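You operate a simulated robot arm through the tools that you are given. There is no shell and no other tool. Be economical: measure what you need, move in short steps, check, and stop when the job is done.

You are at the controls of a simulated two-armed robot. One attempt, no reset.

## Task
Put the cardboard pad on the wooden packing table away on the deck before the large panes. Then take the grey corner key from the wooden packing table and put it on the low shelf of the slot cart. Then stack the sealant can that says "soft set" from the wooden packing table on top of the sealant can that says "hot melt". Then put the orange wheel block in the silver steel drip pan. Then put the white wheel block from the wooden packing table on the top of the blue plate. Then open the yellow-handled drawer, take the short white spacer bar and leave it in the inside of the yellow-handled drawer, then shut the drawer. Then put the short black spacer bar on the front edge of the green packing table away on the black scrap mat. Do these in the order given. Set down upright: orange wheel block, white wheel block.

Only the result counts: the job must be done as asked and must still hold three seconds after the hand-in. Knocking over, shifting, dropping, spilling or breaking anything else fails it.

## Robot
Two 7-joint arms with two-finger grippers on one trunk, on a base that drives. Base frame: it is fixed to the floor where the robot stands at the start and does not move with it; the origin is under the middle of the robot, x ahead of it, y to its left, z up. Readings come in mm, degrees, newtons and seconds.
The left shoulder is at the start at [60, 179, 1209], the right one opposite. Places, roughly: black scrap mat (36x12 cm) [7220, 7000, 500]; cardboard pad (11x6x2 cm) [500, -100, 800]; deck before the large panes [4500, 100, 300]; grey corner key (5x5x2 cm) [500, 800, 800]; inside of the yellow-handled drawer [4900, 6600, 700]; low shelf of the slot cart [800, 1600, 200]; orange wheel block (6x5x7 cm) [600, 900, 800]; sealant can [750, 750, 750]; short black spacer bar (11x2x2 cm) [8500, 7000, 500]; short white spacer bar (11x2x2 cm) [7100, 7000, 500]; steel drip pan (22x17x5 cm) [600, 600, 800]; top of the blue plate (29x23 cm) [1320, -4200, 840]; white wheel block (6x5x7 cm) [500, -1100, 800]; yellow-handled drawer [4800, 6600, 700]. Payload 1.96 kg a hand.
The TCP of each hand is the grasp point between the finger pads, 20 mm short of the fingertips. In the tool frame z runs along the fingers and y along their closing line. The gripper opens to 72 mm. The gripper's body begins 38 mm behind the TCP.
Orientation is that of the tool frame in the base frame, as [roll, pitch, yaw] about the fixed x, y, z axes, in that order (R = Rz(yaw) Ry(pitch) Rx(roll)). With the fingers straight down and closing along the base's y, the tool's x points along the base's -x, its y along +y and its z along -z.

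## Interface
- The arms move only by the tool send_rows. It takes "left_increments", "right_increments" or both (then of equal length, played together; a hand with none holds still); each is a list of rows, each an object (a shift or turn left out is 0, a gripper value left out holds the last) with "travel": the shift along the tool's x, y, z in units of 40 mm (1.0 is 40 mm), a list of three; "turn": the turn, a rotation vector about the tool's x, y, z in units of 5 degrees (1.0 is 5 degrees), a list of three; "claw": the closure, from 0 (fully open) to 1 (shut). In form: [{"travel": [x, y, z], "turn": [rx, ry, rz], "claw": claw}, ...]. A call has 1 to 12 rows; each row shifts and turns the commanded pose from where the row before left it, along the tool's axes as they then stand. A call with a number of a shift or a turn outside -1 to 1 is refused whole. Each row takes 0.2 s and may step no farther than 50 mm and 8.6 degrees from the row before; otherwise, or with a gripper value out of range, the whole call is refused. Where a pose cannot be reached the arm comes as near as it can. A force on the tool above 40 N (or 10 N above the force at the start of the call, whichever is more), or a blocked arm, ends the call early, and 0.2 s more pass. The fingers move at their own pace (about 153 mm/s each) and stop on an object; they squeeze with about 35 N. The grip force told is the motor's: it shows also when the fingers shut on nothing. Time passes only in rows, and 0.2 s behind the last, so rows that do not move let the fingers close. The reply holds the time, the measured pose of the TCP, the force on the tool along the base axes, the opening and the grip force, in the units named above and with some noise, with the torque about the TCP (base axes, N m) and any sound that the robot's microphone picked up.
- Cameras (640 x 400 px; columns grow to the right, rows downward): "scene" is now at [10.6, 26.6, 1753.7]; the picture's right is [0.34, -0.94, 0.00], its down [-0.74, -0.27, -0.61] and it looks along [0.57, 0.21, -0.79] (base axes); focal length 279 px, centre (320, 200). "left" rides on the left gripper at [71, -19, -82] in its tool frame; the picture's right is [0.26, 0.97, 0.00], its down [-0.67, 0.18, -0.72] and it looks along [-0.69, 0.19, 0.70] (tool axes); focal length 280 px, centre (320, 200). "right" rides on the right gripper at [71, 19, -82] in its tool frame; the picture's right is [-0.26, 0.97, 0.00], its down [-0.67, -0.18, -0.71] and it looks along [-0.69, -0.19, 0.70] (tool axes); focal length 280 px, centre (320, 200). There is no depth. A picture from a camera that has moved, and an enlarged one, comes with that camera's place and axes in the base frame and with its lens.
- snapshot(camera): a new picture of that camera. The clock stands still meanwhile.
- slide_trunk(by): slides the trunk up (or, below 0, down) by that many mm; the arms and the scene camera ride with it, the base frame stays. It gives what a move gives, with no picture.
- drive_base(legs): drives the robot by 1 to 6 legs, each [ahead, left, turn to the left] in mm, mm and degrees, along the robot's own axes; the way and the turn of a leg run together, so that a leg with both is an arc; at most 1500 mm and 180 degrees a leg. The arms and the cameras ride along, it lands a little off, and it stops where it bumps. It gives what a move gives.
- pan_tilt(pan, tilt): turns the head with the scene camera to pan (to the left, within 86 degrees either way) and tilt (down, from -29 to 69), counted from straight ahead of the robot. It gives what a move gives.
- inspect(camera, box): a new picture of the part [left, top, right, bottom] of that camera's present view, enlarged. The clock stands still meanwhile.
- job_done(): hands the job in; it is judged then, once.

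Go step by step. Nothing tells you exact positions but the pictures and the camera data: compare them with the known pose of the tool, close in by small moves and look again before you grip or let go. The budget is 483 turns and 230 pictures, counting those below and the enlarged ones. Unless the task says otherwise, let go and move clear before handing in.

The tools are called after "Call:" by a JSON object that holds its "name" and its "arguments". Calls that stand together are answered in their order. send_rows: Moves the arms, as the interface text tells. Its arguments: {"type":"object","properties":{"left_increments":{"type":"array"},"right_increments":{"type":"array"}},"required":[]} The other tools are called the same way: slide_trunk (by) slides the trunk up or down; drive_base (legs) drives the base; pan_tilt (pan, tilt) turns the head that bears the scene camera; snapshot (camera) takes a picture; inspect (camera, box) takes an enlarged picture of a part of a camera's view; job_done () hands the job in.

At the start:

```text
t: 0.0
left_position: [300.4, 421.2, 1159.5]
left_ee_rot: [-179.9, -0.1, 180.0]
left_ft_force: [-0.5, 1.1, -0.1]
left_wrist_torque: [0.01, -0.05, 0.0]
left_width: 72.0
left_finger_force: 0.0
right_position: [273.6, 46.2, 1237.5]
right_ee_rot: [180.0, 0.1, -179.9]
right_ft_force: [-0.7, 0.6, 0.3]
right_wrist_torque: [-0.01, -0.02, -0.01]
right_width: 72.0
right_finger_force: 0.1
trunk travel left (down, up): [-854.0, 136.0]
robot x, y, heading: [1.8, 0.9, 0.1]
head pan, tilt: [19.9, 52.3]
```

scene: 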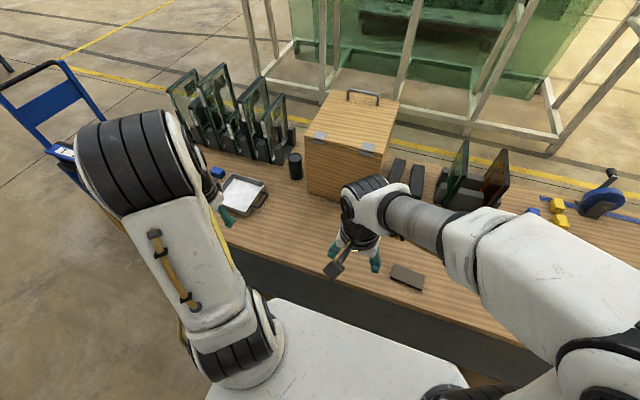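
right: 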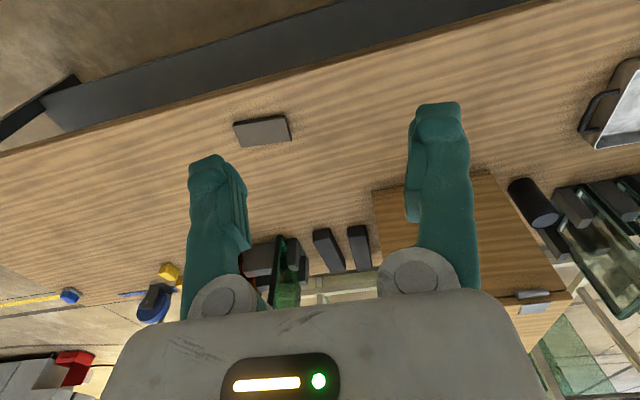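
left: 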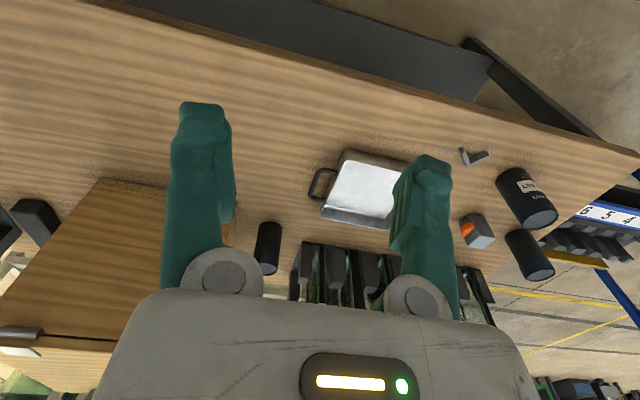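

I see the packing table ahead with the pad at about [480,-130,800], the drip pan, cans and blocks to the left. First I look around to learn the layout.

Call:
{"name": "pan_tilt", "arguments": {"pan": 0, "tilt": 15}}

Call:
{"name": "snapshot", "arguments": {"camera": "scene"}}

Call:
{"name": "pan_tilt", "arguments": {"pan": 75, "tilt": 20}}

Call:
{"name": "snapshot", "arguments": {"camera": "scene"}}

Call:
{"name": "pan_tilt", "arguments": {"pan": -75, "tilt": 20}}

Call:
{"name": "snapshot", "arguments": {"camera": "scene"}}

```text
t: 1.0
left_position: [301.3, 421.7, 1160.5]
left_ee_rot: [-179.9, 0.0, 179.9]
left_ft_force: [-0.4, 0.3, -0.1]
left_wrist_torque: [-0.01, -0.02, -0.02]
left_width: 72.1
left_finger_force: 0.1
right_position: [273.1, 46.7, 1236.5]
right_ee_rot: [-179.9, 0.0, 180.0]
right_ft_force: [-0.6, 0.5, -0.2]
right_wrist_torque: [0.0, -0.01, -0.01]
right_width: 72.1
right_finger_force: 0.0
trunk travel left (down, up): [-854.0, 136.0]
robot x, y, heading: [0.2, 3.8, -0.1]
head pan, tilt: [0.0, 15.0]
```

```text
226 pictures are left
camera scene: at [33.6, 1.3, 1810.4], right [0.0, -1.0, 0.0], down [-0.26, 0.0, -0.97], along [0.97, 0.0, -0.26], focal length 279 px, centre (320, 200)
```

scene: 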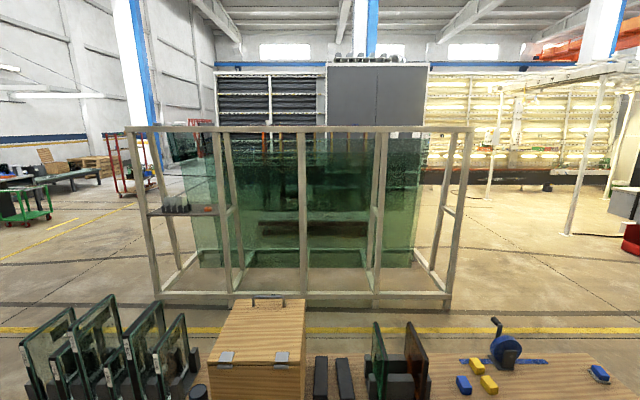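

```text
t: 2.5
left_position: [300.3, 419.7, 1160.7]
left_ee_rot: [180.0, -0.1, 180.0]
left_ft_force: [0.5, -0.3, 0.2]
left_wrist_torque: [-0.04, 0.01, 0.0]
left_width: 71.9
left_finger_force: 0.0
right_position: [274.0, 46.9, 1236.5]
right_ee_rot: [-180.0, 0.0, 180.0]
right_ft_force: [-0.5, 0.0, -0.4]
right_wrist_torque: [-0.03, 0.02, 0.0]
right_width: 72.1
right_finger_force: 0.1
trunk travel left (down, up): [-854.0, 136.0]
robot x, y, heading: [1.9, -6.4, 0.4]
head pan, tilt: [75.0, 20.0]
```

```text
225 pictures are left
camera scene: at [-35.6, 91.1, 1802.3], right [0.97, -0.26, 0.0], down [-0.09, -0.33, -0.94], along [0.24, 0.91, -0.34], focal length 279 px, centre (320, 200)
```

scene: 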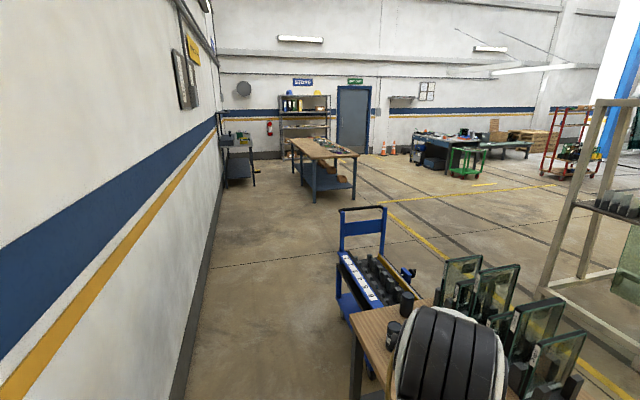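

```text
t: 4.8
left_position: [300.7, 420.7, 1160.9]
left_ee_rot: [-180.0, 0.0, -180.0]
left_ft_force: [0.1, 0.0, -0.4]
left_wrist_torque: [0.02, -0.02, 0.0]
left_width: 72.1
left_finger_force: 0.1
right_position: [273.9, 46.3, 1238.2]
right_ee_rot: [180.0, 0.0, -179.9]
right_ft_force: [-0.2, 0.6, -0.3]
right_wrist_torque: [0.0, 0.0, -0.06]
right_width: 71.9
right_finger_force: 0.1
trunk travel left (down, up): [-854.0, 136.0]
robot x, y, heading: [3.1, 3.5, 0.1]
head pan, tilt: [-75.0, 20.0]
```

```text
224 pictures are left
camera scene: at [-35.6, -88.7, 1802.3], right [-0.97, -0.26, 0.0], down [-0.09, 0.33, -0.94], along [0.24, -0.91, -0.34], focal length 279 px, centre (320, 200)
```

scene: 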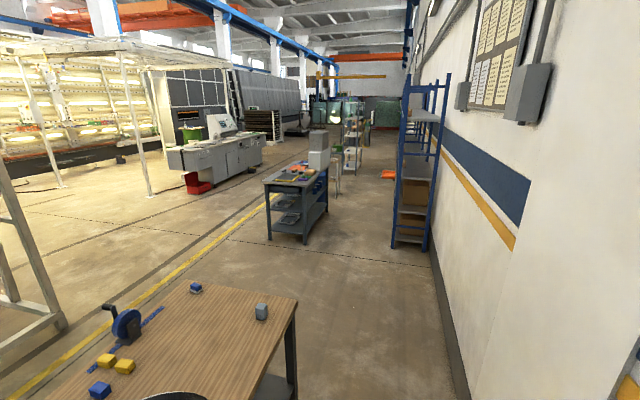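

The glass rack stands ahead; the deck lies perhaps behind its near frame. I enlarge the view.

Call:
{"name": "pan_tilt", "arguments": {"pan": 0, "tilt": 15}}

Call:
{"name": "inspect", "arguments": {"camera": "scene", "box": [120, 110, 490, 320]}}

Call:
{"name": "inspect", "arguments": {"camera": "scene", "box": [0, 100, 220, 240]}}

```text
t: 6.3
left_position: [300.8, 420.0, 1161.2]
left_ee_rot: [-180.0, 0.1, 180.0]
left_ft_force: [0.1, 0.5, -0.8]
left_wrist_torque: [-0.02, 0.02, -0.03]
left_width: 72.1
left_finger_force: 0.1
right_position: [274.1, 45.7, 1236.6]
right_ee_rot: [180.0, 0.0, -179.9]
right_ft_force: [-0.4, -0.3, -0.1]
right_wrist_torque: [-0.04, 0.03, 0.01]
right_width: 72.1
right_finger_force: 0.0
trunk travel left (down, up): [-854.0, 136.0]
robot x, y, heading: [0.8, 1.5, 0.1]
head pan, tilt: [0.0, 15.0]
```

```text
1.73 times, centred on (305, 215) of scene
camera zoom: at [33.6, 1.1, 1810.5], right [0.0, -1.0, 0.0], down [-0.26, 0.0, -0.97], along [0.97, 0.0, -0.26], focal length 483 px, centre (346, 174)
```

zoom: 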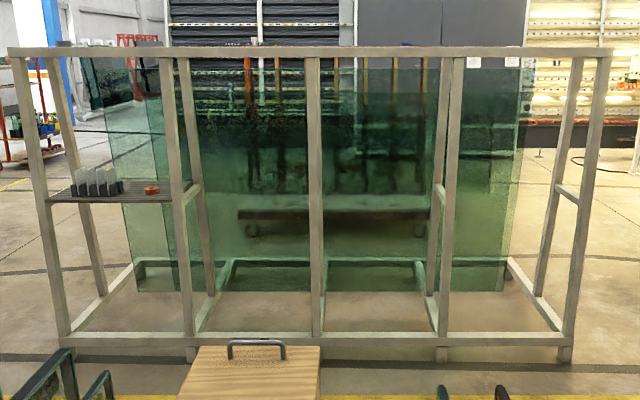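

```text
2.86 times, centred on (110, 170) of scene
camera zoom: at [33.6, 1.1, 1810.5], right [0.0, -1.0, 0.0], down [-0.26, 0.0, -0.97], along [0.97, 0.0, -0.26], focal length 797 px, centre (920, 286)
```

zoom: 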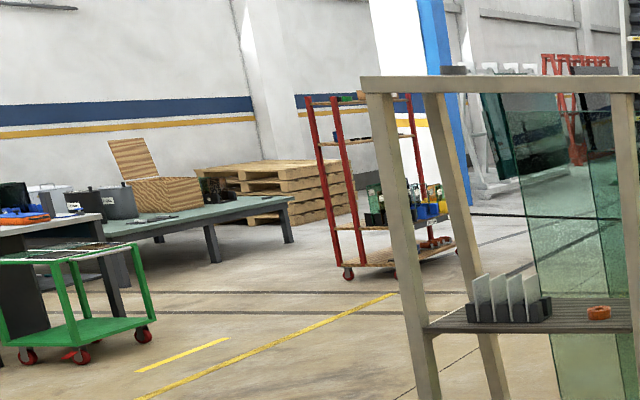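

The pad lies at about [483,-141], long side along y (yaw ~4° off). I move the right hand over it, high first.

Call:
{"name": "send_rows", "arguments": {"right_increments": [{"travel": [-0.435, -0.39, 0.4]}, {"travel": [-0.435, -0.39, 0.4]}, {"travel": [-0.435, -0.39, 0.4]}, {"travel": [-0.435, -0.39, 0.4]}, {"travel": [-0.435, -0.39, 0.4]}, {"travel": [-0.435, -0.39, 0.4]}, {"travel": [-0.435, -0.39, 0.4]}, {"travel": [-0.435, -0.39, 0.4]}, {"travel": [-0.435, -0.39, 0.4]}, {"travel": [-0.435, -0.39, 0.4]}, {"travel": [-0.435, -0.39, 0.4]}, {"travel": [-0.435, -0.39, 0.4]}]}}

Call:
{"name": "send_rows", "arguments": {"right_increments": [{"turn": [0, 0, 1]}, {"turn": [0, 0, 1]}, {"turn": [0, 0, 1]}, {"turn": [0, 0, 1]}, {"turn": [0, 0, 1]}, {"turn": [0, 0, 1]}, {"turn": [0, 0, 1]}, {"turn": [0, 0, 1]}, {"turn": [0, 0, 1]}]}}

```text
t: 8.9
left_position: [300.8, 419.6, 1161.9]
left_ee_rot: [-180.0, -0.1, 180.0]
left_ft_force: [0.1, 0.3, 0.7]
left_wrist_torque: [-0.01, 0.01, 0.0]
left_width: 71.9
left_finger_force: 0.1
right_position: [482.7, -142.3, 1046.8]
right_ee_rot: [-180.0, -0.1, -180.0]
right_ft_force: [-0.2, -0.3, 0.5]
right_wrist_torque: [0.03, -0.01, 0.02]
right_width: 72.1
right_finger_force: 0.1
trunk travel left (down, up): [-854.0, 136.0]
robot x, y, heading: [1.8, -1.4, -0.0]
head pan, tilt: [0.0, 15.0]
```

```text
t: 10.9
left_position: [300.7, 420.9, 1161.1]
left_ee_rot: [179.9, 0.0, -180.0]
left_ft_force: [0.0, -0.1, 0.1]
left_wrist_torque: [0.01, -0.02, 0.0]
left_width: 72.1
left_finger_force: 0.1
right_position: [481.2, -140.0, 1044.5]
right_ee_rot: [-180.0, 0.0, 135.0]
right_ft_force: [0.1, -0.5, -0.4]
right_wrist_torque: [-0.01, 0.01, 0.01]
right_width: 72.1
right_finger_force: 0.1
trunk travel left (down, up): [-854.0, 136.0]
robot x, y, heading: [-1.8, -3.0, 0.0]
head pan, tilt: [0.0, 15.0]
```

Turning worked; I finish the turn to yaw 86° and lower to 950, then look.

Call:
{"name": "send_rows", "arguments": {"right_increments": [{"turn": [0, 0, 1]}, {"turn": [0, 0, 1]}, {"turn": [0, 0, 1]}, {"turn": [0, 0, 1]}, {"turn": [0, 0, 1]}, {"turn": [0, 0, 1]}, {"turn": [0, 0, 1], "travel": [0, 0, 0.5]}, {"turn": [0, 0, 1], "travel": [0, 0, 0.5]}, {"turn": [0, 0, 1], "travel": [0, 0, 0.5]}, {"turn": [0, 0, 0.8], "travel": [0, 0, 0.5]}]}}

Call:
{"name": "snapshot", "arguments": {"camera": "right"}}

Call:
{"name": "pan_tilt", "arguments": {"pan": -10, "tilt": 60}}

Call:
{"name": "snapshot", "arguments": {"camera": "scene"}}

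```text
t: 13.1
left_position: [301.4, 420.0, 1160.2]
left_ee_rot: [180.0, 0.0, 180.0]
left_ft_force: [0.6, 0.3, 0.4]
left_wrist_torque: [0.02, -0.05, 0.0]
left_width: 71.9
left_finger_force: 0.0
right_position: [482.5, -139.9, 966.1]
right_ee_rot: [-179.9, 0.1, 85.9]
right_ft_force: [1.0, 0.2, -0.3]
right_wrist_torque: [-0.01, -0.01, -0.08]
right_width: 72.1
right_finger_force: 0.1
trunk travel left (down, up): [-854.0, 136.0]
robot x, y, heading: [0.9, 1.1, 0.0]
head pan, tilt: [0.0, 15.0]
```

```text
221 pictures are left
camera right: at [509.0, -70.6, 1047.3], right [0.94, -0.33, 0.0], down [-0.23, -0.66, 0.72], along [-0.24, -0.67, -0.7], focal length 280 px, centre (320, 200)
```

right: 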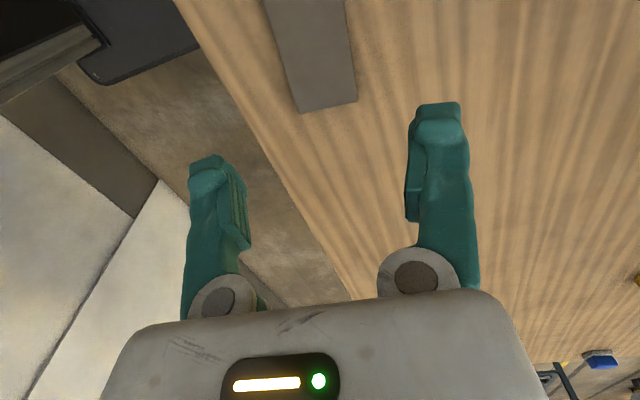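

```text
t: 14.2
left_position: [300.5, 420.2, 1161.4]
left_ee_rot: [-180.0, 0.0, 179.9]
left_ft_force: [-0.6, -0.5, 0.0]
left_wrist_torque: [-0.01, -0.02, 0.0]
left_width: 72.0
left_finger_force: 0.1
right_position: [483.0, -140.1, 967.0]
right_ee_rot: [180.0, 0.0, 86.1]
right_ft_force: [-0.2, 0.6, 0.4]
right_wrist_torque: [0.01, 0.03, 0.02]
right_width: 72.0
right_finger_force: 0.0
trunk travel left (down, up): [-854.0, 136.0]
robot x, y, heading: [2.1, -0.3, 0.1]
head pan, tilt: [-10.0, 60.0]
```

```text
220 pictures are left
camera scene: at [6.2, -10.4, 1744.2], right [-0.17, -0.98, 0.0], down [-0.85, 0.15, -0.5], along [0.49, -0.09, -0.87], focal length 279 px, centre (320, 200)
```

scene: 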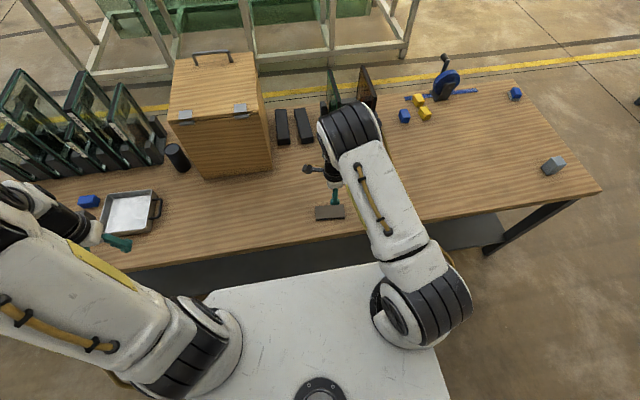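

The pad seems centred at about [479,-139] with top near 800; I lower part way and check again.

Call:
{"name": "send_rows", "arguments": {"right_increments": [{"travel": [0, 0, 0.6]}, {"travel": [0, 0, 0.6]}, {"travel": [0, 0, 0.6]}, {"travel": [0, 0, 0.6]}]}}

Call:
{"name": "snapshot", "arguments": {"camera": "right"}}

Call:
{"name": "inspect", "arguments": {"camera": "scene", "box": [260, 130, 420, 230]}}

```text
t: 15.2
left_position: [301.0, 421.1, 1159.9]
left_ee_rot: [179.9, 0.1, 180.0]
left_ft_force: [0.2, 0.4, -0.4]
left_wrist_torque: [0.0, 0.04, -0.02]
left_width: 72.3
left_finger_force: 0.1
right_position: [483.4, -139.3, 870.5]
right_ee_rot: [180.0, 0.0, 85.9]
right_ft_force: [-0.8, -0.2, -0.3]
right_wrist_torque: [0.05, -0.02, 0.01]
right_width: 72.0
right_finger_force: 0.1
trunk travel left (down, up): [-854.0, 136.0]
robot x, y, heading: [-1.7, 0.0, -0.1]
head pan, tilt: [-10.0, 60.0]
```

```text
219 pictures are left
camera right: at [508.5, -70.2, 952.3], right [0.94, -0.33, 0.0], down [-0.23, -0.66, 0.71], along [-0.23, -0.68, -0.7], focal length 280 px, centre (320, 200)
```

right: 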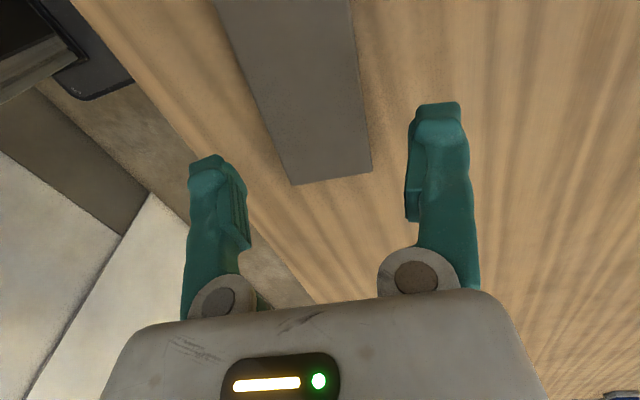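

```text
4.00 times, centred on (340, 180) of scene
camera zoom: at [6.7, -10.5, 1744.2], right [-0.17, -0.98, 0.0], down [-0.85, 0.15, -0.5], along [0.49, -0.09, -0.87], focal length 1116 px, centre (240, 280)
```

zoom: 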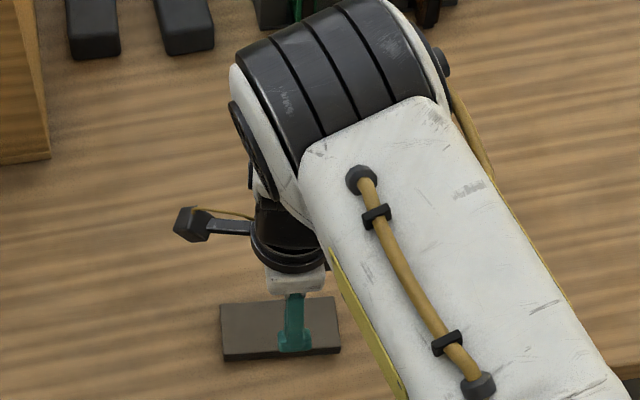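

Top of pad triangulates to z≈800, centre ≈[477,-140]. I shift 5 mm toward the robot, go down and close.

Call:
{"name": "send_rows", "arguments": {"right_increments": [{"travel": [0, -0.13, 0.5]}, {"travel": [0, 0, 0.5]}, {"travel": [0, 0, 0.4]}, {"travel": [0, 0, 0.24]}, {"claw": 1}, {"claw": 1}, {"claw": 1}]}}

Call:
{"name": "snapshot", "arguments": {"camera": "right"}}

```text
t: 16.1
left_position: [299.0, 420.0, 1161.5]
left_ee_rot: [180.0, 0.1, 180.0]
left_ft_force: [-0.2, 0.3, -0.4]
left_wrist_torque: [-0.01, 0.01, 0.02]
left_width: 72.1
left_finger_force: 0.0
right_position: [476.1, -139.7, 817.2]
right_ee_rot: [-179.8, -0.1, 85.9]
right_ft_force: [-5.6, 0.2, 13.1]
right_wrist_torque: [-0.07, -0.45, -0.02]
right_width: 71.5
right_finger_force: 0.2
trunk travel left (down, up): [-854.0, 136.0]
robot x, y, heading: [-0.1, 1.3, 0.1]
head pan, tilt: [-10.0, 60.0]
stopped in row 4 (right hand): the force on the tool passed its limit at 48 N (the readings are from after the stop); the commanded pose is now the measured one
```

```text
217 pictures are left
camera right: at [501.7, -70.3, 899.0], right [0.94, -0.33, 0.0], down [-0.23, -0.66, 0.71], along [-0.24, -0.67, -0.7], focal length 280 px, centre (320, 200)
```

right: 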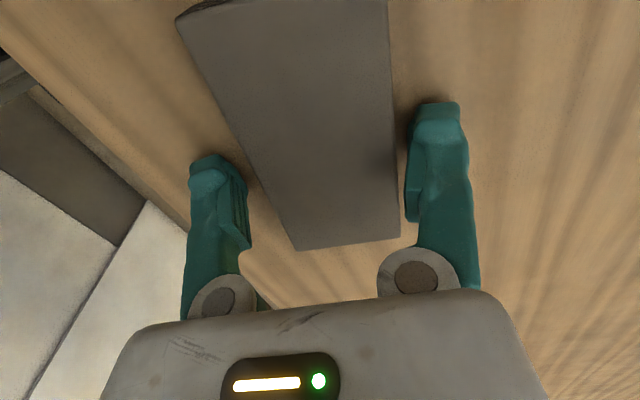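

The fingertips touch the table (surface ≈797), straddling the pad. I lift 4 mm and close.

Call:
{"name": "send_rows", "arguments": {"right_increments": [{"travel": [0.1, 0.05, -0.12]}, {"claw": 1}, {"claw": 1}, {"claw": 1}, {"claw": 1}]}}

Call:
{"name": "snapshot", "arguments": {"camera": "right"}}

```text
t: 17.3
left_position: [301.3, 420.2, 1161.5]
left_ee_rot: [180.0, 0.1, -179.9]
left_ft_force: [-0.6, 1.0, -0.6]
left_wrist_torque: [-0.02, 0.04, 0.0]
left_width: 72.0
left_finger_force: 0.1
right_position: [479.4, -136.7, 821.0]
right_ee_rot: [-179.9, -0.1, 85.9]
right_ft_force: [-0.2, -0.8, -0.2]
right_wrist_torque: [-0.01, -0.02, -0.01]
right_width: 52.6
right_finger_force: 34.8
trunk travel left (down, up): [-854.0, 136.0]
robot x, y, heading: [0.3, 1.8, -0.1]
head pan, tilt: [-10.0, 60.0]
```

```text
216 pictures are left
camera right: at [504.9, -67.2, 903.1], right [0.94, -0.33, 0.0], down [-0.23, -0.66, 0.71], along [-0.24, -0.67, -0.7], focal length 280 px, centre (320, 200)
```

right: 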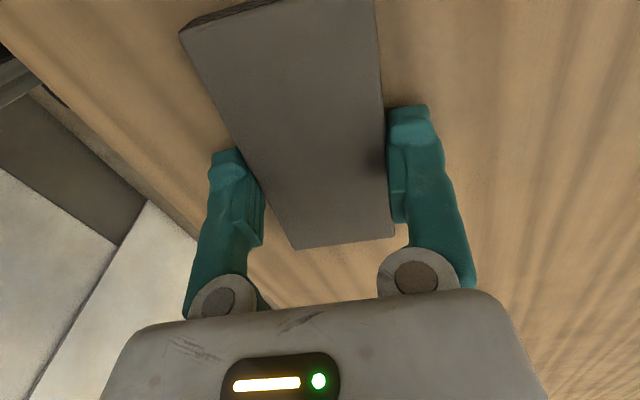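

The pad is gripped (width 52.6). I lift it and bring the hand in close for driving.

Call:
{"name": "send_rows", "arguments": {"right_increments": [{"travel": [0, 0, -0.5]}, {"travel": [0, 0, -0.9]}, {"travel": [0, 0, -0.9]}, {"travel": [0, 0, -0.9]}, {"travel": [0, 0, -0.9]}, {"travel": [0, 0, -0.9]}, {"travel": [0, -0.8, 0]}, {"travel": [0, -0.8, 0]}, {"travel": [0, -0.8, 0]}, {"travel": [0, -0.8, 0]}]}}

Call:
{"name": "pan_tilt", "arguments": {"pan": -60, "tilt": 50}}

Call:
{"name": "snapshot", "arguments": {"camera": "scene"}}

```text
t: 19.5
left_position: [301.6, 419.8, 1160.5]
left_ee_rot: [180.0, 0.0, 180.0]
left_ft_force: [-0.1, -0.2, -0.2]
left_wrist_torque: [0.01, -0.02, 0.01]
left_width: 71.8
left_finger_force: 0.0
right_position: [351.8, -126.7, 1022.0]
right_ee_rot: [-179.8, -0.1, 86.0]
right_ft_force: [-0.7, -0.4, -0.5]
right_wrist_torque: [0.0, -0.01, 0.03]
right_width: 52.8
right_finger_force: 35.0
trunk travel left (down, up): [-854.0, 136.0]
robot x, y, heading: [-0.5, 0.6, -0.1]
head pan, tilt: [-10.0, 60.0]
```

```text
t: 20.7
left_position: [301.6, 419.6, 1161.2]
left_ee_rot: [-180.0, 0.0, -179.9]
left_ft_force: [0.3, 0.1, 0.1]
left_wrist_torque: [-0.03, -0.02, -0.03]
left_width: 72.0
left_finger_force: 0.0
right_position: [352.9, -127.4, 1021.2]
right_ee_rot: [-179.8, 0.0, 86.0]
right_ft_force: [-0.2, 0.2, -0.9]
right_wrist_torque: [0.02, -0.02, -0.02]
right_width: 52.8
right_finger_force: 34.9
trunk travel left (down, up): [-854.0, 136.0]
robot x, y, heading: [0.7, -1.2, 0.0]
head pan, tilt: [-60.0, 50.0]
```

```text
215 pictures are left
camera scene: at [-21.3, -65.5, 1756.7], right [-0.87, -0.5, 0.0], down [-0.38, 0.66, -0.64], along [0.32, -0.56, -0.77], focal length 279 px, centre (320, 200)
```

scene: 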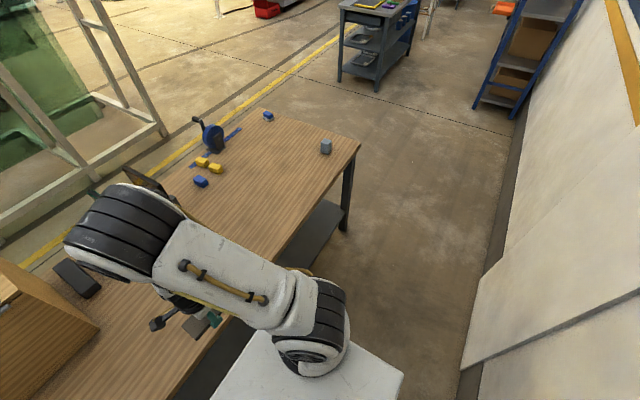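

The route round the right table end is open. I back off, slide right past the table end (y≈-1200), then look ahead.

Call:
{"name": "drive_base", "arguments": {"legs": [[-80, 0, 0], [0, -1000, 0], [0, -950, 0]]}}

Call:
{"name": "pan_tilt", "arguments": {"pan": 20, "tilt": 20}}

Call:
{"name": "snapshot", "arguments": {"camera": "scene"}}

```text
t: 31.0
left_position: [235.4, -1507.7, 1161.9]
left_ee_rot: [-179.9, 0.0, -179.4]
left_ft_force: [0.3, -0.3, -0.1]
left_wrist_torque: [0.0, -0.04, 0.0]
left_width: 71.9
left_finger_force: 0.1
right_position: [294.0, -2054.9, 1020.9]
right_ee_rot: [-179.9, 0.1, 86.6]
right_ft_force: [-0.2, 0.6, -1.0]
right_wrist_torque: [0.03, 0.0, 0.0]
right_width: 52.5
right_finger_force: 35.2
trunk travel left (down, up): [-854.0, 136.0]
robot x, y, heading: [-60.2, -1932.6, 0.4]
head pan, tilt: [-60.0, 50.0]
```

```text
t: 32.5
left_position: [235.7, -1506.5, 1161.0]
left_ee_rot: [180.0, 0.0, -179.4]
left_ft_force: [-0.2, 0.3, -0.4]
left_wrist_torque: [0.01, -0.02, -0.02]
left_width: 71.8
left_finger_force: 0.3
right_position: [294.0, -2054.8, 1022.3]
right_ee_rot: [-179.8, 0.0, 86.6]
right_ft_force: [0.1, -0.3, 0.0]
right_wrist_torque: [-0.03, 0.02, 0.01]
right_width: 52.4
right_finger_force: 35.0
trunk travel left (down, up): [-854.0, 136.0]
robot x, y, heading: [-60.7, -1930.4, 0.6]
head pan, tilt: [20.0, 20.0]
```

```text
214 pictures are left
camera scene: at [-33.8, -1899.1, 1802.3], right [0.35, -0.94, 0.0], down [-0.32, -0.12, -0.94], along [0.88, 0.33, -0.34], focal length 279 px, centre (320, 200)
```

scene: 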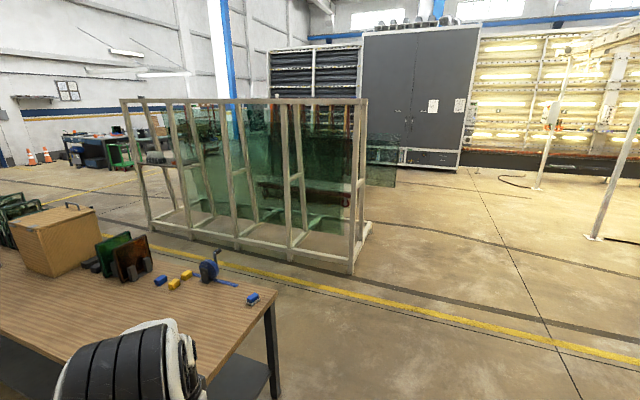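

Clear way ahead past the rack's right end. I drive forward with extra clearance to the right.

Call:
{"name": "drive_base", "arguments": {"legs": [[1000, -350, 0], [1500, 0, 0], [900, 0, 0]]}}

Call:
{"name": "pan_tilt", "arguments": {"pan": 55, "tilt": 20}}

Call:
{"name": "snapshot", "arguments": {"camera": "scene"}}

```text
t: 49.1
left_position: [3597.9, -1870.2, 1161.4]
left_ee_rot: [-180.0, 0.0, 179.8]
left_ft_force: [-0.4, -0.6, -0.7]
left_wrist_torque: [-0.02, -0.02, -0.01]
left_width: 71.8
left_finger_force: 0.0
right_position: [3649.9, -2416.8, 1020.8]
right_ee_rot: [-179.9, -0.1, 85.8]
right_ft_force: [0.2, -0.3, 0.7]
right_wrist_torque: [-0.01, 0.0, -0.03]
right_width: 52.4
right_finger_force: 35.8
trunk travel left (down, up): [-854.0, 136.0]
robot x, y, heading: [3298.6, -2293.0, -0.2]
head pan, tilt: [20.0, 20.0]
```

```text
t: 50.2
left_position: [3598.3, -1870.9, 1160.3]
left_ee_rot: [180.0, 0.0, 179.8]
left_ft_force: [-0.5, -0.5, 0.0]
left_wrist_torque: [-0.02, -0.02, 0.01]
left_width: 72.1
left_finger_force: 0.0
right_position: [3650.0, -2418.1, 1021.6]
right_ee_rot: [-179.9, -0.1, 86.0]
right_ft_force: [1.1, 0.6, 0.5]
right_wrist_torque: [0.04, -0.04, 0.01]
right_width: 52.4
right_finger_force: 35.0
trunk travel left (down, up): [-854.0, 136.0]
robot x, y, heading: [3296.5, -2292.9, 0.3]
head pan, tilt: [55.0, 20.0]
```

```text
213 pictures are left
camera scene: at [3290.5, -2213.4, 1802.3], right [0.82, -0.57, 0.0], down [-0.2, -0.28, -0.94], along [0.54, 0.77, -0.34], focal length 279 px, centre (320, 200)
```

scene: 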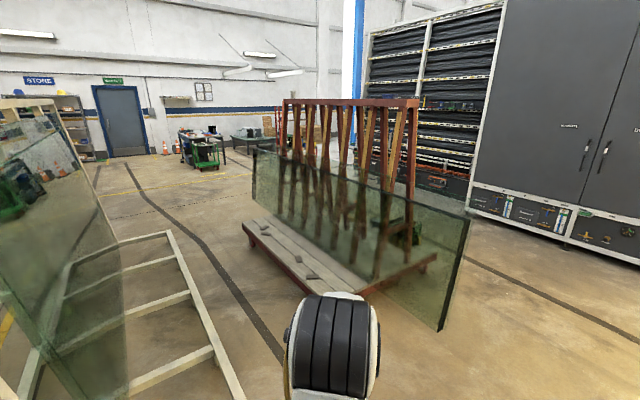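

The wooden deck lies on the near side of a red A-frame, in an aisle between it and the rack (x≈3570 to ≈4450). I drive to the aisle and look again.

Call:
{"name": "drive_base", "arguments": {"legs": [[720, 0, 0], [0, 1000, 0]]}}

Call:
{"name": "pan_tilt", "arguments": {"pan": 45, "tilt": 40}}

Call:
{"name": "snapshot", "arguments": {"camera": "scene"}}

```text
t: 58.9
left_position: [4317.6, -866.5, 1161.6]
left_ee_rot: [-179.9, 0.0, -179.7]
left_ft_force: [1.2, 0.4, 0.7]
left_wrist_torque: [-0.04, -0.01, 0.03]
left_width: 72.4
left_finger_force: 0.0
right_position: [4373.9, -1413.5, 1020.4]
right_ee_rot: [-179.9, -0.1, 86.3]
right_ft_force: [0.1, 0.8, -0.7]
right_wrist_torque: [0.02, 0.03, 0.01]
right_width: 52.4
right_finger_force: 35.0
trunk travel left (down, up): [-854.0, 136.0]
robot x, y, heading: [4017.5, -1288.3, 0.3]
head pan, tilt: [55.0, 20.0]
```

```text
t: 59.7
left_position: [4318.4, -865.2, 1161.3]
left_ee_rot: [180.0, 0.1, -179.6]
left_ft_force: [0.4, 0.4, 0.4]
left_wrist_torque: [-0.01, 0.01, -0.04]
left_width: 71.9
left_finger_force: 0.1
right_position: [4373.3, -1413.5, 1020.4]
right_ee_rot: [-179.9, -0.1, 86.2]
right_ft_force: [0.4, 0.3, 0.1]
right_wrist_torque: [0.0, 0.01, -0.02]
right_width: 52.3
right_finger_force: 34.9
trunk travel left (down, up): [-854.0, 136.0]
robot x, y, heading: [4020.9, -1285.5, 0.2]
head pan, tilt: [45.0, 40.0]
```

```text
212 pictures are left
camera scene: at [4019.4, -1227.2, 1771.0], right [0.71, -0.7, 0.0], down [-0.45, -0.46, -0.77], along [0.54, 0.54, -0.64], focal length 279 px, centre (320, 200)
```

scene: 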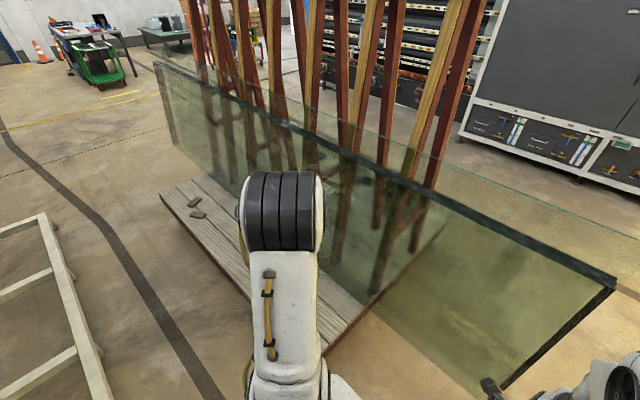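

Deck front edge ≈x 4415 near y=100. I measure the robot's own platform by parallax before squeezing closer.

Call:
{"name": "pan_tilt", "arguments": {"pan": 0, "tilt": 69}}

Call:
{"name": "snapshot", "arguments": {"camera": "scene"}}

Call:
{"name": "slide_trunk", "arguments": {"by": -300}}

Call:
{"name": "snapshot", "arguments": {"camera": "scene"}}

```text
t: 60.9
left_position: [4319.3, -865.8, 1161.0]
left_ee_rot: [180.0, 0.0, -179.7]
left_ft_force: [-0.4, 0.0, 0.1]
left_wrist_torque: [-0.01, -0.01, 0.01]
left_width: 71.8
left_finger_force: 0.1
right_position: [4372.7, -1413.9, 1022.1]
right_ee_rot: [-179.9, 0.0, 86.4]
right_ft_force: [-0.2, -0.2, -0.8]
right_wrist_torque: [0.0, 0.04, -0.02]
right_width: 52.4
right_finger_force: 34.4
trunk travel left (down, up): [-854.0, 136.0]
robot x, y, heading: [4018.6, -1291.6, 0.0]
head pan, tilt: [0.0, 68.8]
```

```text
211 pictures are left
camera scene: at [4015.6, -1287.4, 1734.8], right [0.01, -1.0, 0.0], down [-0.93, -0.01, -0.36], along [0.36, 0.0, -0.93], focal length 279 px, centre (320, 200)
```

scene: 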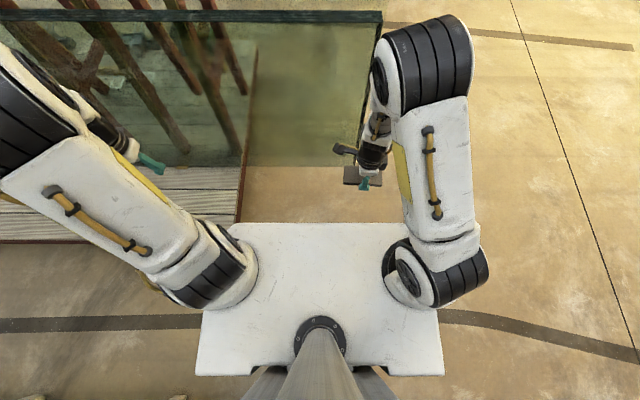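

```text
t: 63.9
left_position: [4317.4, -867.0, 860.0]
left_ee_rot: [180.0, -0.1, -179.7]
left_ft_force: [-0.4, 0.6, 0.6]
left_wrist_torque: [-0.02, -0.02, 0.04]
left_width: 71.8
left_finger_force: 0.0
right_position: [4374.0, -1414.0, 722.5]
right_ee_rot: [-179.8, -0.1, 86.4]
right_ft_force: [0.0, 0.2, 0.3]
right_wrist_torque: [0.03, 0.0, -0.01]
right_width: 52.6
right_finger_force: 35.2
trunk travel left (down, up): [-554.0, 436.0]
robot x, y, heading: [4017.9, -1288.1, 0.1]
head pan, tilt: [0.0, 68.8]
```

```text
210 pictures are left
camera scene: at [4015.4, -1287.6, 1434.8], right [0.0, -1.0, 0.0], down [-0.93, 0.0, -0.36], along [0.36, 0.0, -0.93], focal length 279 px, centre (320, 200)
```

scene: 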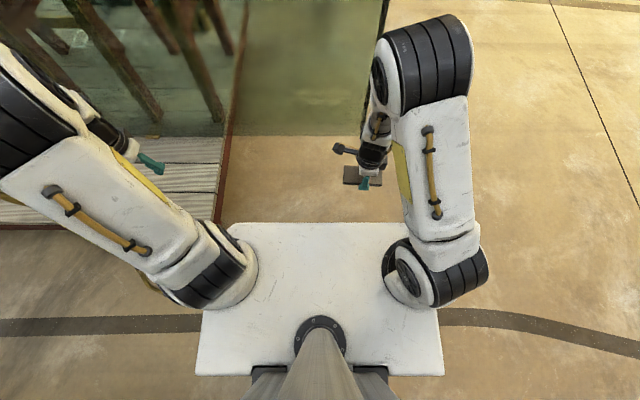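

The deck front edge is at x≈4341, z≈260; the aisle is ~770 wide. I centre in it at x≈3955 and slide left in two stages.

Call:
{"name": "drive_base", "arguments": {"legs": [[-65, 0, 0], [0, 600, 0]]}}

Call:
{"name": "snapshot", "arguments": {"camera": "scene"}}

```text
t: 67.8
left_position: [4245.9, -267.3, 859.7]
left_ee_rot: [-180.0, 0.0, -179.3]
left_ft_force: [-0.7, -0.2, 0.5]
left_wrist_torque: [-0.02, -0.02, 0.0]
left_width: 72.1
left_finger_force: 0.1
right_position: [4303.7, -813.0, 720.8]
right_ee_rot: [-179.9, 0.0, 86.6]
right_ft_force: [0.4, 0.3, 0.0]
right_wrist_torque: [-0.02, -0.03, 0.0]
right_width: 52.3
right_finger_force: 34.6
trunk travel left (down, up): [-554.0, 436.0]
robot x, y, heading: [3947.4, -691.2, 0.9]
head pan, tilt: [0.0, 68.8]
```

```text
209 pictures are left
camera scene: at [3945.2, -690.3, 1434.8], right [0.01, -1.0, 0.0], down [-0.93, -0.01, -0.36], along [0.36, 0.0, -0.93], focal length 279 px, centre (320, 200)
```

scene: 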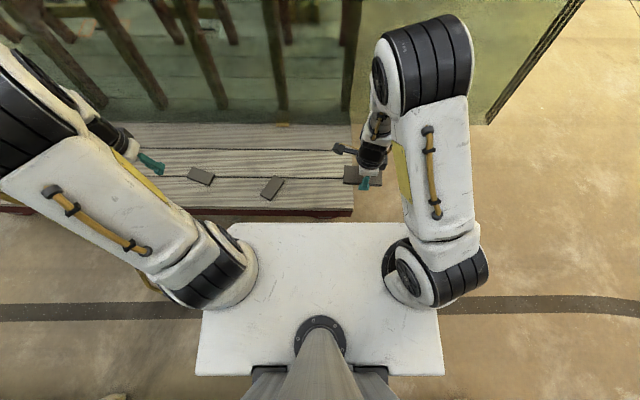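

Two dark blocks lie on the deck (y≈-148 and -480). I move farther left toward y≈100 and look again.

Call:
{"name": "drive_base", "arguments": {"legs": [[0, 600, -0.9]]}}

Call:
{"name": "snapshot", "arguments": {"camera": "scene"}}

```text
t: 71.2
left_position: [4250.1, 322.3, 860.5]
left_ee_rot: [180.0, 0.0, 179.7]
left_ft_force: [0.2, -0.2, -0.2]
left_wrist_torque: [-0.01, 0.0, -0.02]
left_width: 71.8
left_finger_force: 0.0
right_position: [4298.7, -227.3, 721.8]
right_ee_rot: [-179.9, 0.0, 85.6]
right_ft_force: [0.4, 0.7, 0.4]
right_wrist_torque: [-0.01, 0.02, -0.04]
right_width: 52.4
right_finger_force: 35.1
trunk travel left (down, up): [-554.0, 436.0]
robot x, y, heading: [3948.0, -97.5, -0.4]
head pan, tilt: [0.0, 68.8]
```

```text
208 pictures are left
camera scene: at [3942.6, -96.5, 1434.8], right [0.0, -1.0, 0.0], down [-0.93, 0.0, -0.36], along [0.36, 0.0, -0.93], focal length 279 px, centre (320, 200)
```

scene: 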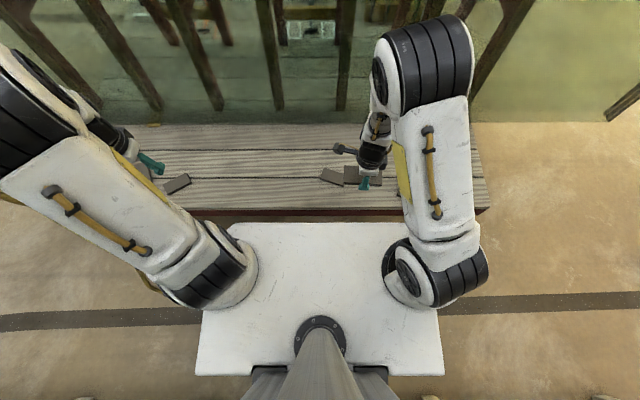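

A free stretch lies around y≈100. I move left 220 more and lower the trunk.

Call:
{"name": "drive_base", "arguments": {"legs": [[0, 220, 0.4]]}}

Call:
{"name": "slide_trunk", "arguments": {"by": -250}}

Call:
{"name": "snapshot", "arguments": {"camera": "right"}}

Call:
{"name": "snapshot", "arguments": {"camera": "scene"}}

```text
t: 72.9
left_position: [4246.5, 542.3, 860.4]
left_ee_rot: [-179.9, 0.0, -180.0]
left_ft_force: [-0.7, -0.4, -0.5]
left_wrist_torque: [0.0, 0.0, 0.0]
left_width: 72.1
left_finger_force: 0.1
right_position: [4300.6, -3.9, 721.9]
right_ee_rot: [-179.9, 0.1, 86.2]
right_ft_force: [1.0, 1.1, 0.1]
right_wrist_torque: [-0.02, 0.04, 0.0]
right_width: 52.5
right_finger_force: 35.2
trunk travel left (down, up): [-554.0, 436.0]
robot x, y, heading: [3944.9, 121.5, 0.1]
head pan, tilt: [0.0, 68.8]
```

```text
t: 75.5
left_position: [4247.2, 541.7, 611.0]
left_ee_rot: [-179.9, 0.0, -179.9]
left_ft_force: [0.1, 0.4, -0.7]
left_wrist_torque: [-0.02, 0.04, -0.02]
left_width: 72.0
left_finger_force: 0.0
right_position: [4299.7, -5.4, 470.9]
right_ee_rot: [-179.9, -0.1, 86.1]
right_ft_force: [0.5, 0.0, -0.5]
right_wrist_torque: [-0.05, 0.0, 0.02]
right_width: 52.5
right_finger_force: 34.8
trunk travel left (down, up): [-304.0, 686.0]
robot x, y, heading: [3945.1, 117.7, 0.3]
head pan, tilt: [0.0, 68.8]
```

```text
207 pictures are left
camera right: at [4325.3, 63.8, 552.9], right [0.94, -0.33, 0.0], down [-0.23, -0.66, 0.72], along [-0.24, -0.68, -0.7], focal length 280 px, centre (320, 200)
```

right: 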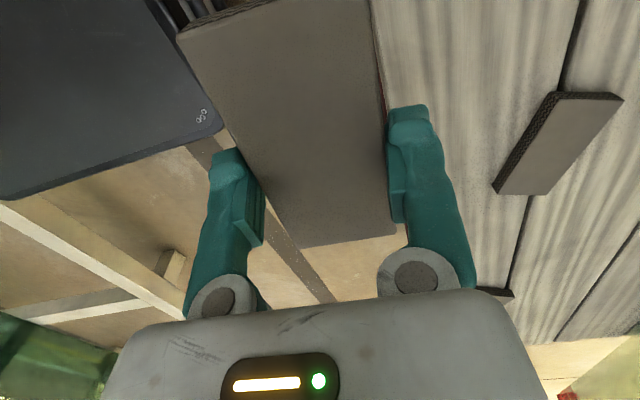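

```text
206 pictures are left
camera scene: at [3942.9, 122.0, 1184.8], right [0.0, -1.0, 0.0], down [-0.93, 0.0, -0.36], along [0.36, 0.0, -0.93], focal length 279 px, centre (320, 200)
```

scene: 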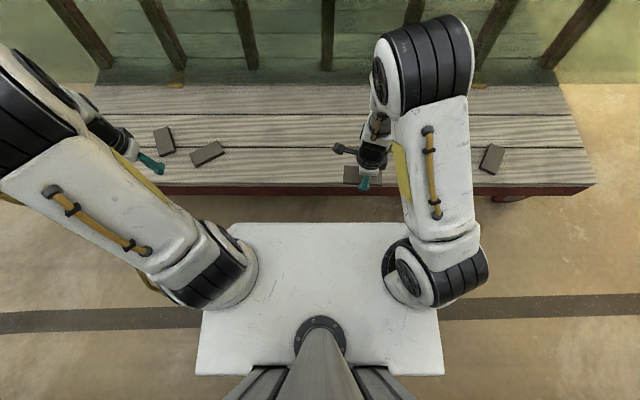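

The robot base front is only ~200 mm ahead of its centre, so there is plenty of room. I move the pad out over the deck to x≈4485 and lower to 400.

Call:
{"name": "send_rows", "arguments": {"right_increments": [{"travel": [0, 0.9, 0]}, {"travel": [0, 0.9, 0]}, {"travel": [0, 0.9, 0]}, {"travel": [0, 0.9, 0]}, {"travel": [0, 0.9, 0]}, {"travel": [0, 0, 0.9]}, {"travel": [0, 0, 0.9]}]}}

Call:
{"name": "snapshot", "arguments": {"camera": "right"}}

Call:
{"name": "inspect", "arguments": {"camera": "scene", "box": [280, 60, 480, 200]}}

```text
t: 77.0
left_position: [4247.9, 541.6, 611.4]
left_ee_rot: [180.0, 0.0, -180.0]
left_ft_force: [0.3, -0.1, -0.5]
left_wrist_torque: [0.0, -0.02, -0.02]
left_width: 71.8
left_finger_force: 0.1
right_position: [4482.1, -17.8, 398.3]
right_ee_rot: [-179.9, -0.1, 86.1]
right_ft_force: [-0.6, -0.1, -0.7]
right_wrist_torque: [0.02, -0.05, 0.02]
right_width: 52.7
right_finger_force: 35.1
trunk travel left (down, up): [-304.0, 686.0]
robot x, y, heading: [3945.3, 120.0, 0.3]
head pan, tilt: [0.0, 68.8]
```

```text
205 pictures are left
camera right: at [4507.1, 51.0, 480.0], right [0.94, -0.33, 0.0], down [-0.23, -0.66, 0.71], along [-0.24, -0.67, -0.7], focal length 280 px, centre (320, 200)
```

right: 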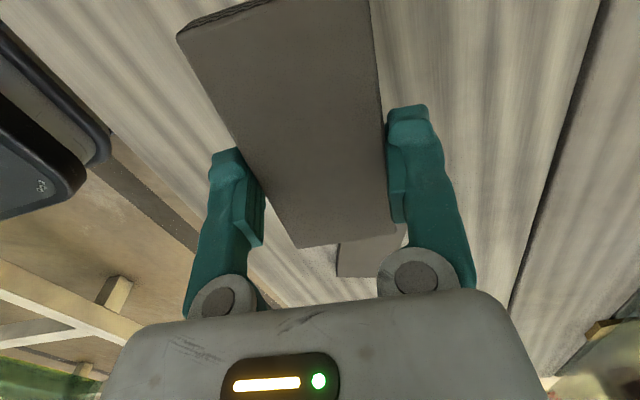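

```text
2.86 times, centred on (380, 130) of scene
camera zoom: at [3943.2, 122.0, 1184.8], right [0.0, -1.0, 0.0], down [-0.93, 0.0, -0.36], along [0.36, 0.0, -0.93], focal length 797 px, centre (149, 400)
```

zoom: 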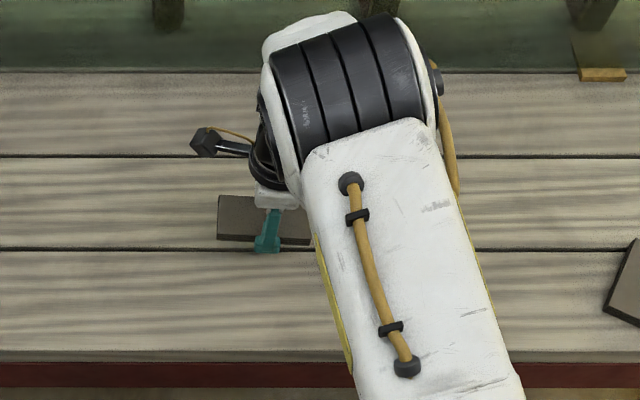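

The pad hangs over the deck with free boards beneath. I lower in small steps, watching for contact.

Call:
{"name": "send_rows", "arguments": {"right_increments": [{"travel": [0.5, 0, 0.4]}, {"travel": [0.5, 0, 0.4]}, {"travel": [0, 0, 0.4]}, {"travel": [0, 0, 0.2]}]}}

Call:
{"name": "snapshot", "arguments": {"camera": "right"}}

Call:
{"name": "inspect", "arguments": {"camera": "scene", "box": [280, 60, 480, 200]}}

```text
t: 78.0
left_position: [4247.5, 542.2, 610.7]
left_ee_rot: [-180.0, 0.0, -179.9]
left_ft_force: [-0.2, 0.2, -0.9]
left_wrist_torque: [0.03, -0.01, 0.0]
left_width: 72.1
left_finger_force: 0.1
right_position: [4482.0, 20.3, 341.5]
right_ee_rot: [-180.0, -0.1, 86.1]
right_ft_force: [0.1, -1.1, 0.6]
right_wrist_torque: [-0.01, 0.0, -0.02]
right_width: 52.7
right_finger_force: 34.8
trunk travel left (down, up): [-304.0, 686.0]
robot x, y, heading: [3942.7, 120.5, 0.1]
head pan, tilt: [0.0, 68.8]
```

```text
203 pictures are left
camera right: at [4507.7, 90.7, 423.5], right [0.94, -0.33, 0.0], down [-0.23, -0.66, 0.71], along [-0.24, -0.68, -0.7], focal length 280 px, centre (320, 200)
```

right: 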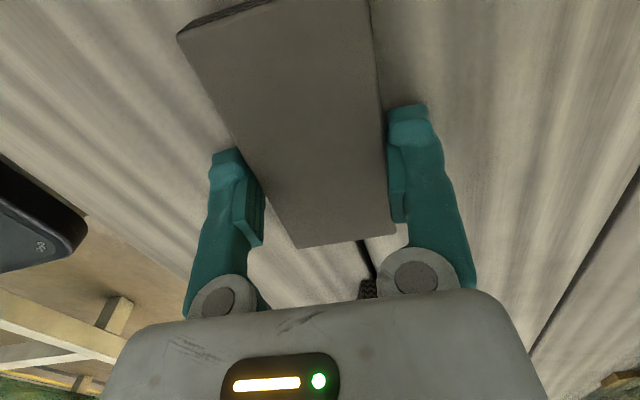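

```text
2.86 times, centred on (380, 130) of scene
camera zoom: at [3942.9, 122.0, 1184.8], right [0.0, -1.0, 0.0], down [-0.93, 0.0, -0.36], along [0.36, 0.0, -0.93], focal length 797 px, centre (149, 400)
```

zoom: 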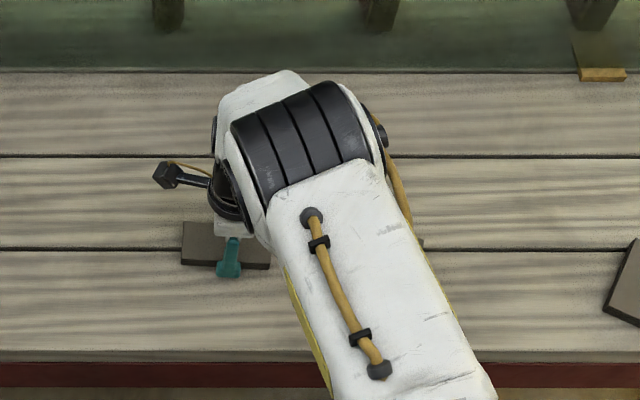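

Triangulation gives deck top ≈292, so contact near TCP 315. I close in gently.

Call:
{"name": "send_rows", "arguments": {"right_increments": [{"travel": [0, 0, 0.3]}, {"travel": [0, 0, 0.15]}, {"travel": [0, 0, 0]}]}}

Call:
{"name": "send_rows", "arguments": {"right_increments": [{"travel": [0, 0, 0.1]}, {"travel": [0, 0, 0.1]}]}}

```text
t: 78.4
left_position: [4246.3, 542.3, 611.9]
left_ee_rot: [-180.0, 0.2, 180.0]
left_ft_force: [0.7, 0.1, -0.3]
left_wrist_torque: [-0.03, 0.0, 0.02]
left_width: 71.9
left_finger_force: 0.1
right_position: [4483.0, 21.7, 341.1]
right_ee_rot: [180.0, -0.1, 86.1]
right_ft_force: [-12.8, -1.2, 28.7]
right_wrist_torque: [-0.05, 0.43, 0.0]
right_width: 52.8
right_finger_force: 35.2
trunk travel left (down, up): [-304.0, 686.0]
robot x, y, heading: [3946.5, 119.9, 0.0]
head pan, tilt: [0.0, 68.8]
stopped in row 1 (right hand): the force on the tool passed its limit at 42 N (the readings are from after the stop); the commanded pose is now the measured one
```

```text
t: 78.7
left_position: [4245.4, 542.9, 611.0]
left_ee_rot: [-180.0, 0.1, -180.0]
left_ft_force: [0.4, -0.3, 0.1]
left_wrist_torque: [0.0, 0.01, 0.0]
left_width: 71.9
left_finger_force: 0.1
right_position: [4483.4, 21.8, 341.3]
right_ee_rot: [179.7, 0.0, 86.1]
right_ft_force: [-11.6, -1.1, 25.0]
right_wrist_torque: [-0.1, 0.36, -0.01]
right_width: 52.6
right_finger_force: 34.6
trunk travel left (down, up): [-304.0, 686.0]
robot x, y, heading: [3944.1, 120.9, 0.2]
head pan, tilt: [0.0, 68.8]
stopped in row 1 (right hand): the force on the tool passed its limit at 43 N (the readings are from after the stop); the commanded pose is now the measured one
```

Contact at TCP 341: the pad rests on the deck (top ≈318). I ease off slightly, open and look.

Call:
{"name": "send_rows", "arguments": {"right_increments": [{"travel": [0, 0, -0.03]}, {"claw": 0.6}, {"claw": 0}, {"claw": 0}]}}

Call:
{"name": "snapshot", "arguments": {"camera": "right"}}

```text
t: 79.7
left_position: [4246.8, 541.9, 611.1]
left_ee_rot: [-180.0, 0.0, -180.0]
left_ft_force: [0.1, 0.3, 0.8]
left_wrist_torque: [-0.03, 0.01, 0.01]
left_width: 71.9
left_finger_force: 0.0
right_position: [4485.0, 21.4, 337.5]
right_ee_rot: [180.0, -0.1, 86.1]
right_ft_force: [0.6, 0.3, 1.0]
right_wrist_torque: [0.02, 0.02, 0.0]
right_width: 72.1
right_finger_force: 0.0
trunk travel left (down, up): [-304.0, 686.0]
robot x, y, heading: [3949.9, 122.3, -0.0]
head pan, tilt: [0.0, 68.8]
```

```text
201 pictures are left
camera right: at [4509.6, 90.7, 419.7], right [0.94, -0.33, 0.0], down [-0.23, -0.66, 0.71], along [-0.23, -0.67, -0.7], focal length 280 px, centre (320, 200)
```

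right: 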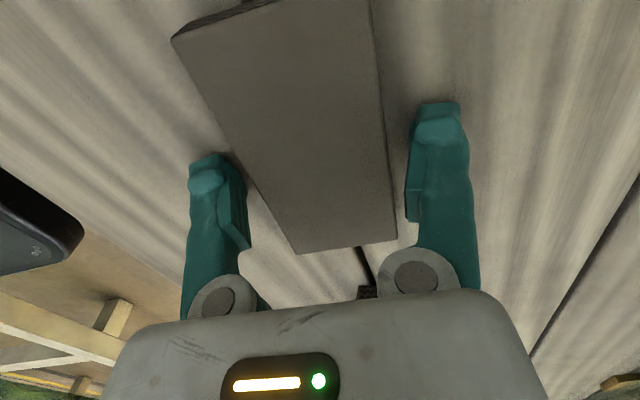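

The pad is released flat on the deck. I lift straight up, retract and check.

Call:
{"name": "send_rows", "arguments": {"right_increments": [{"travel": [0, 0, -0.9]}, {"travel": [0, 0, -0.9]}, {"travel": [0, 0, -0.9]}, {"travel": [0, 0, -0.9]}, {"travel": [0, -0.9, 0]}, {"travel": [0, -0.9, 0]}, {"travel": [0, -0.9, 0]}, {"travel": [0, -0.9, 0]}, {"travel": [0, -0.9, 0]}]}}

Call:
{"name": "slide_trunk", "arguments": {"by": 550}}

Call:
{"name": "snapshot", "arguments": {"camera": "scene"}}

```text
t: 81.7
left_position: [4245.8, 541.7, 611.7]
left_ee_rot: [-179.9, 0.0, 180.0]
left_ft_force: [0.4, 0.1, -0.2]
left_wrist_torque: [0.02, 0.01, 0.03]
left_width: 72.0
left_finger_force: 0.1
right_position: [4305.0, 35.0, 482.7]
right_ee_rot: [-180.0, -0.1, 86.1]
right_ft_force: [-0.1, -0.4, -0.4]
right_wrist_torque: [-0.01, -0.01, -0.01]
right_width: 72.0
right_finger_force: 0.0
trunk travel left (down, up): [-304.0, 686.0]
robot x, y, heading: [3945.7, 121.4, 0.1]
head pan, tilt: [0.0, 68.8]
```

```text
refused: 550 is not a number from -400 to 400
```

```text
200 pictures are left
camera scene: at [3942.4, 122.0, 1184.8], right [0.0, -1.0, 0.0], down [-0.93, 0.0, -0.36], along [0.36, 0.0, -0.93], focal length 279 px, centre (320, 200)
```

scene: 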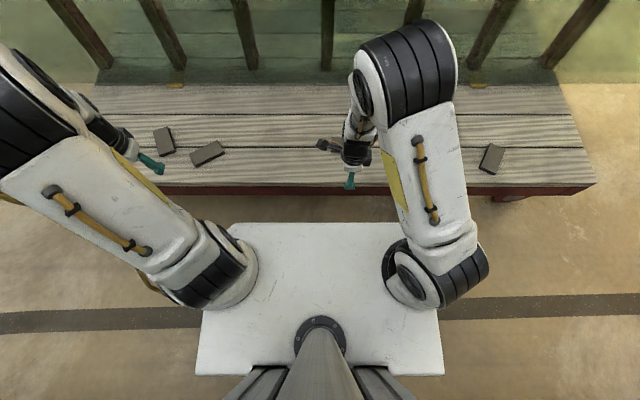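

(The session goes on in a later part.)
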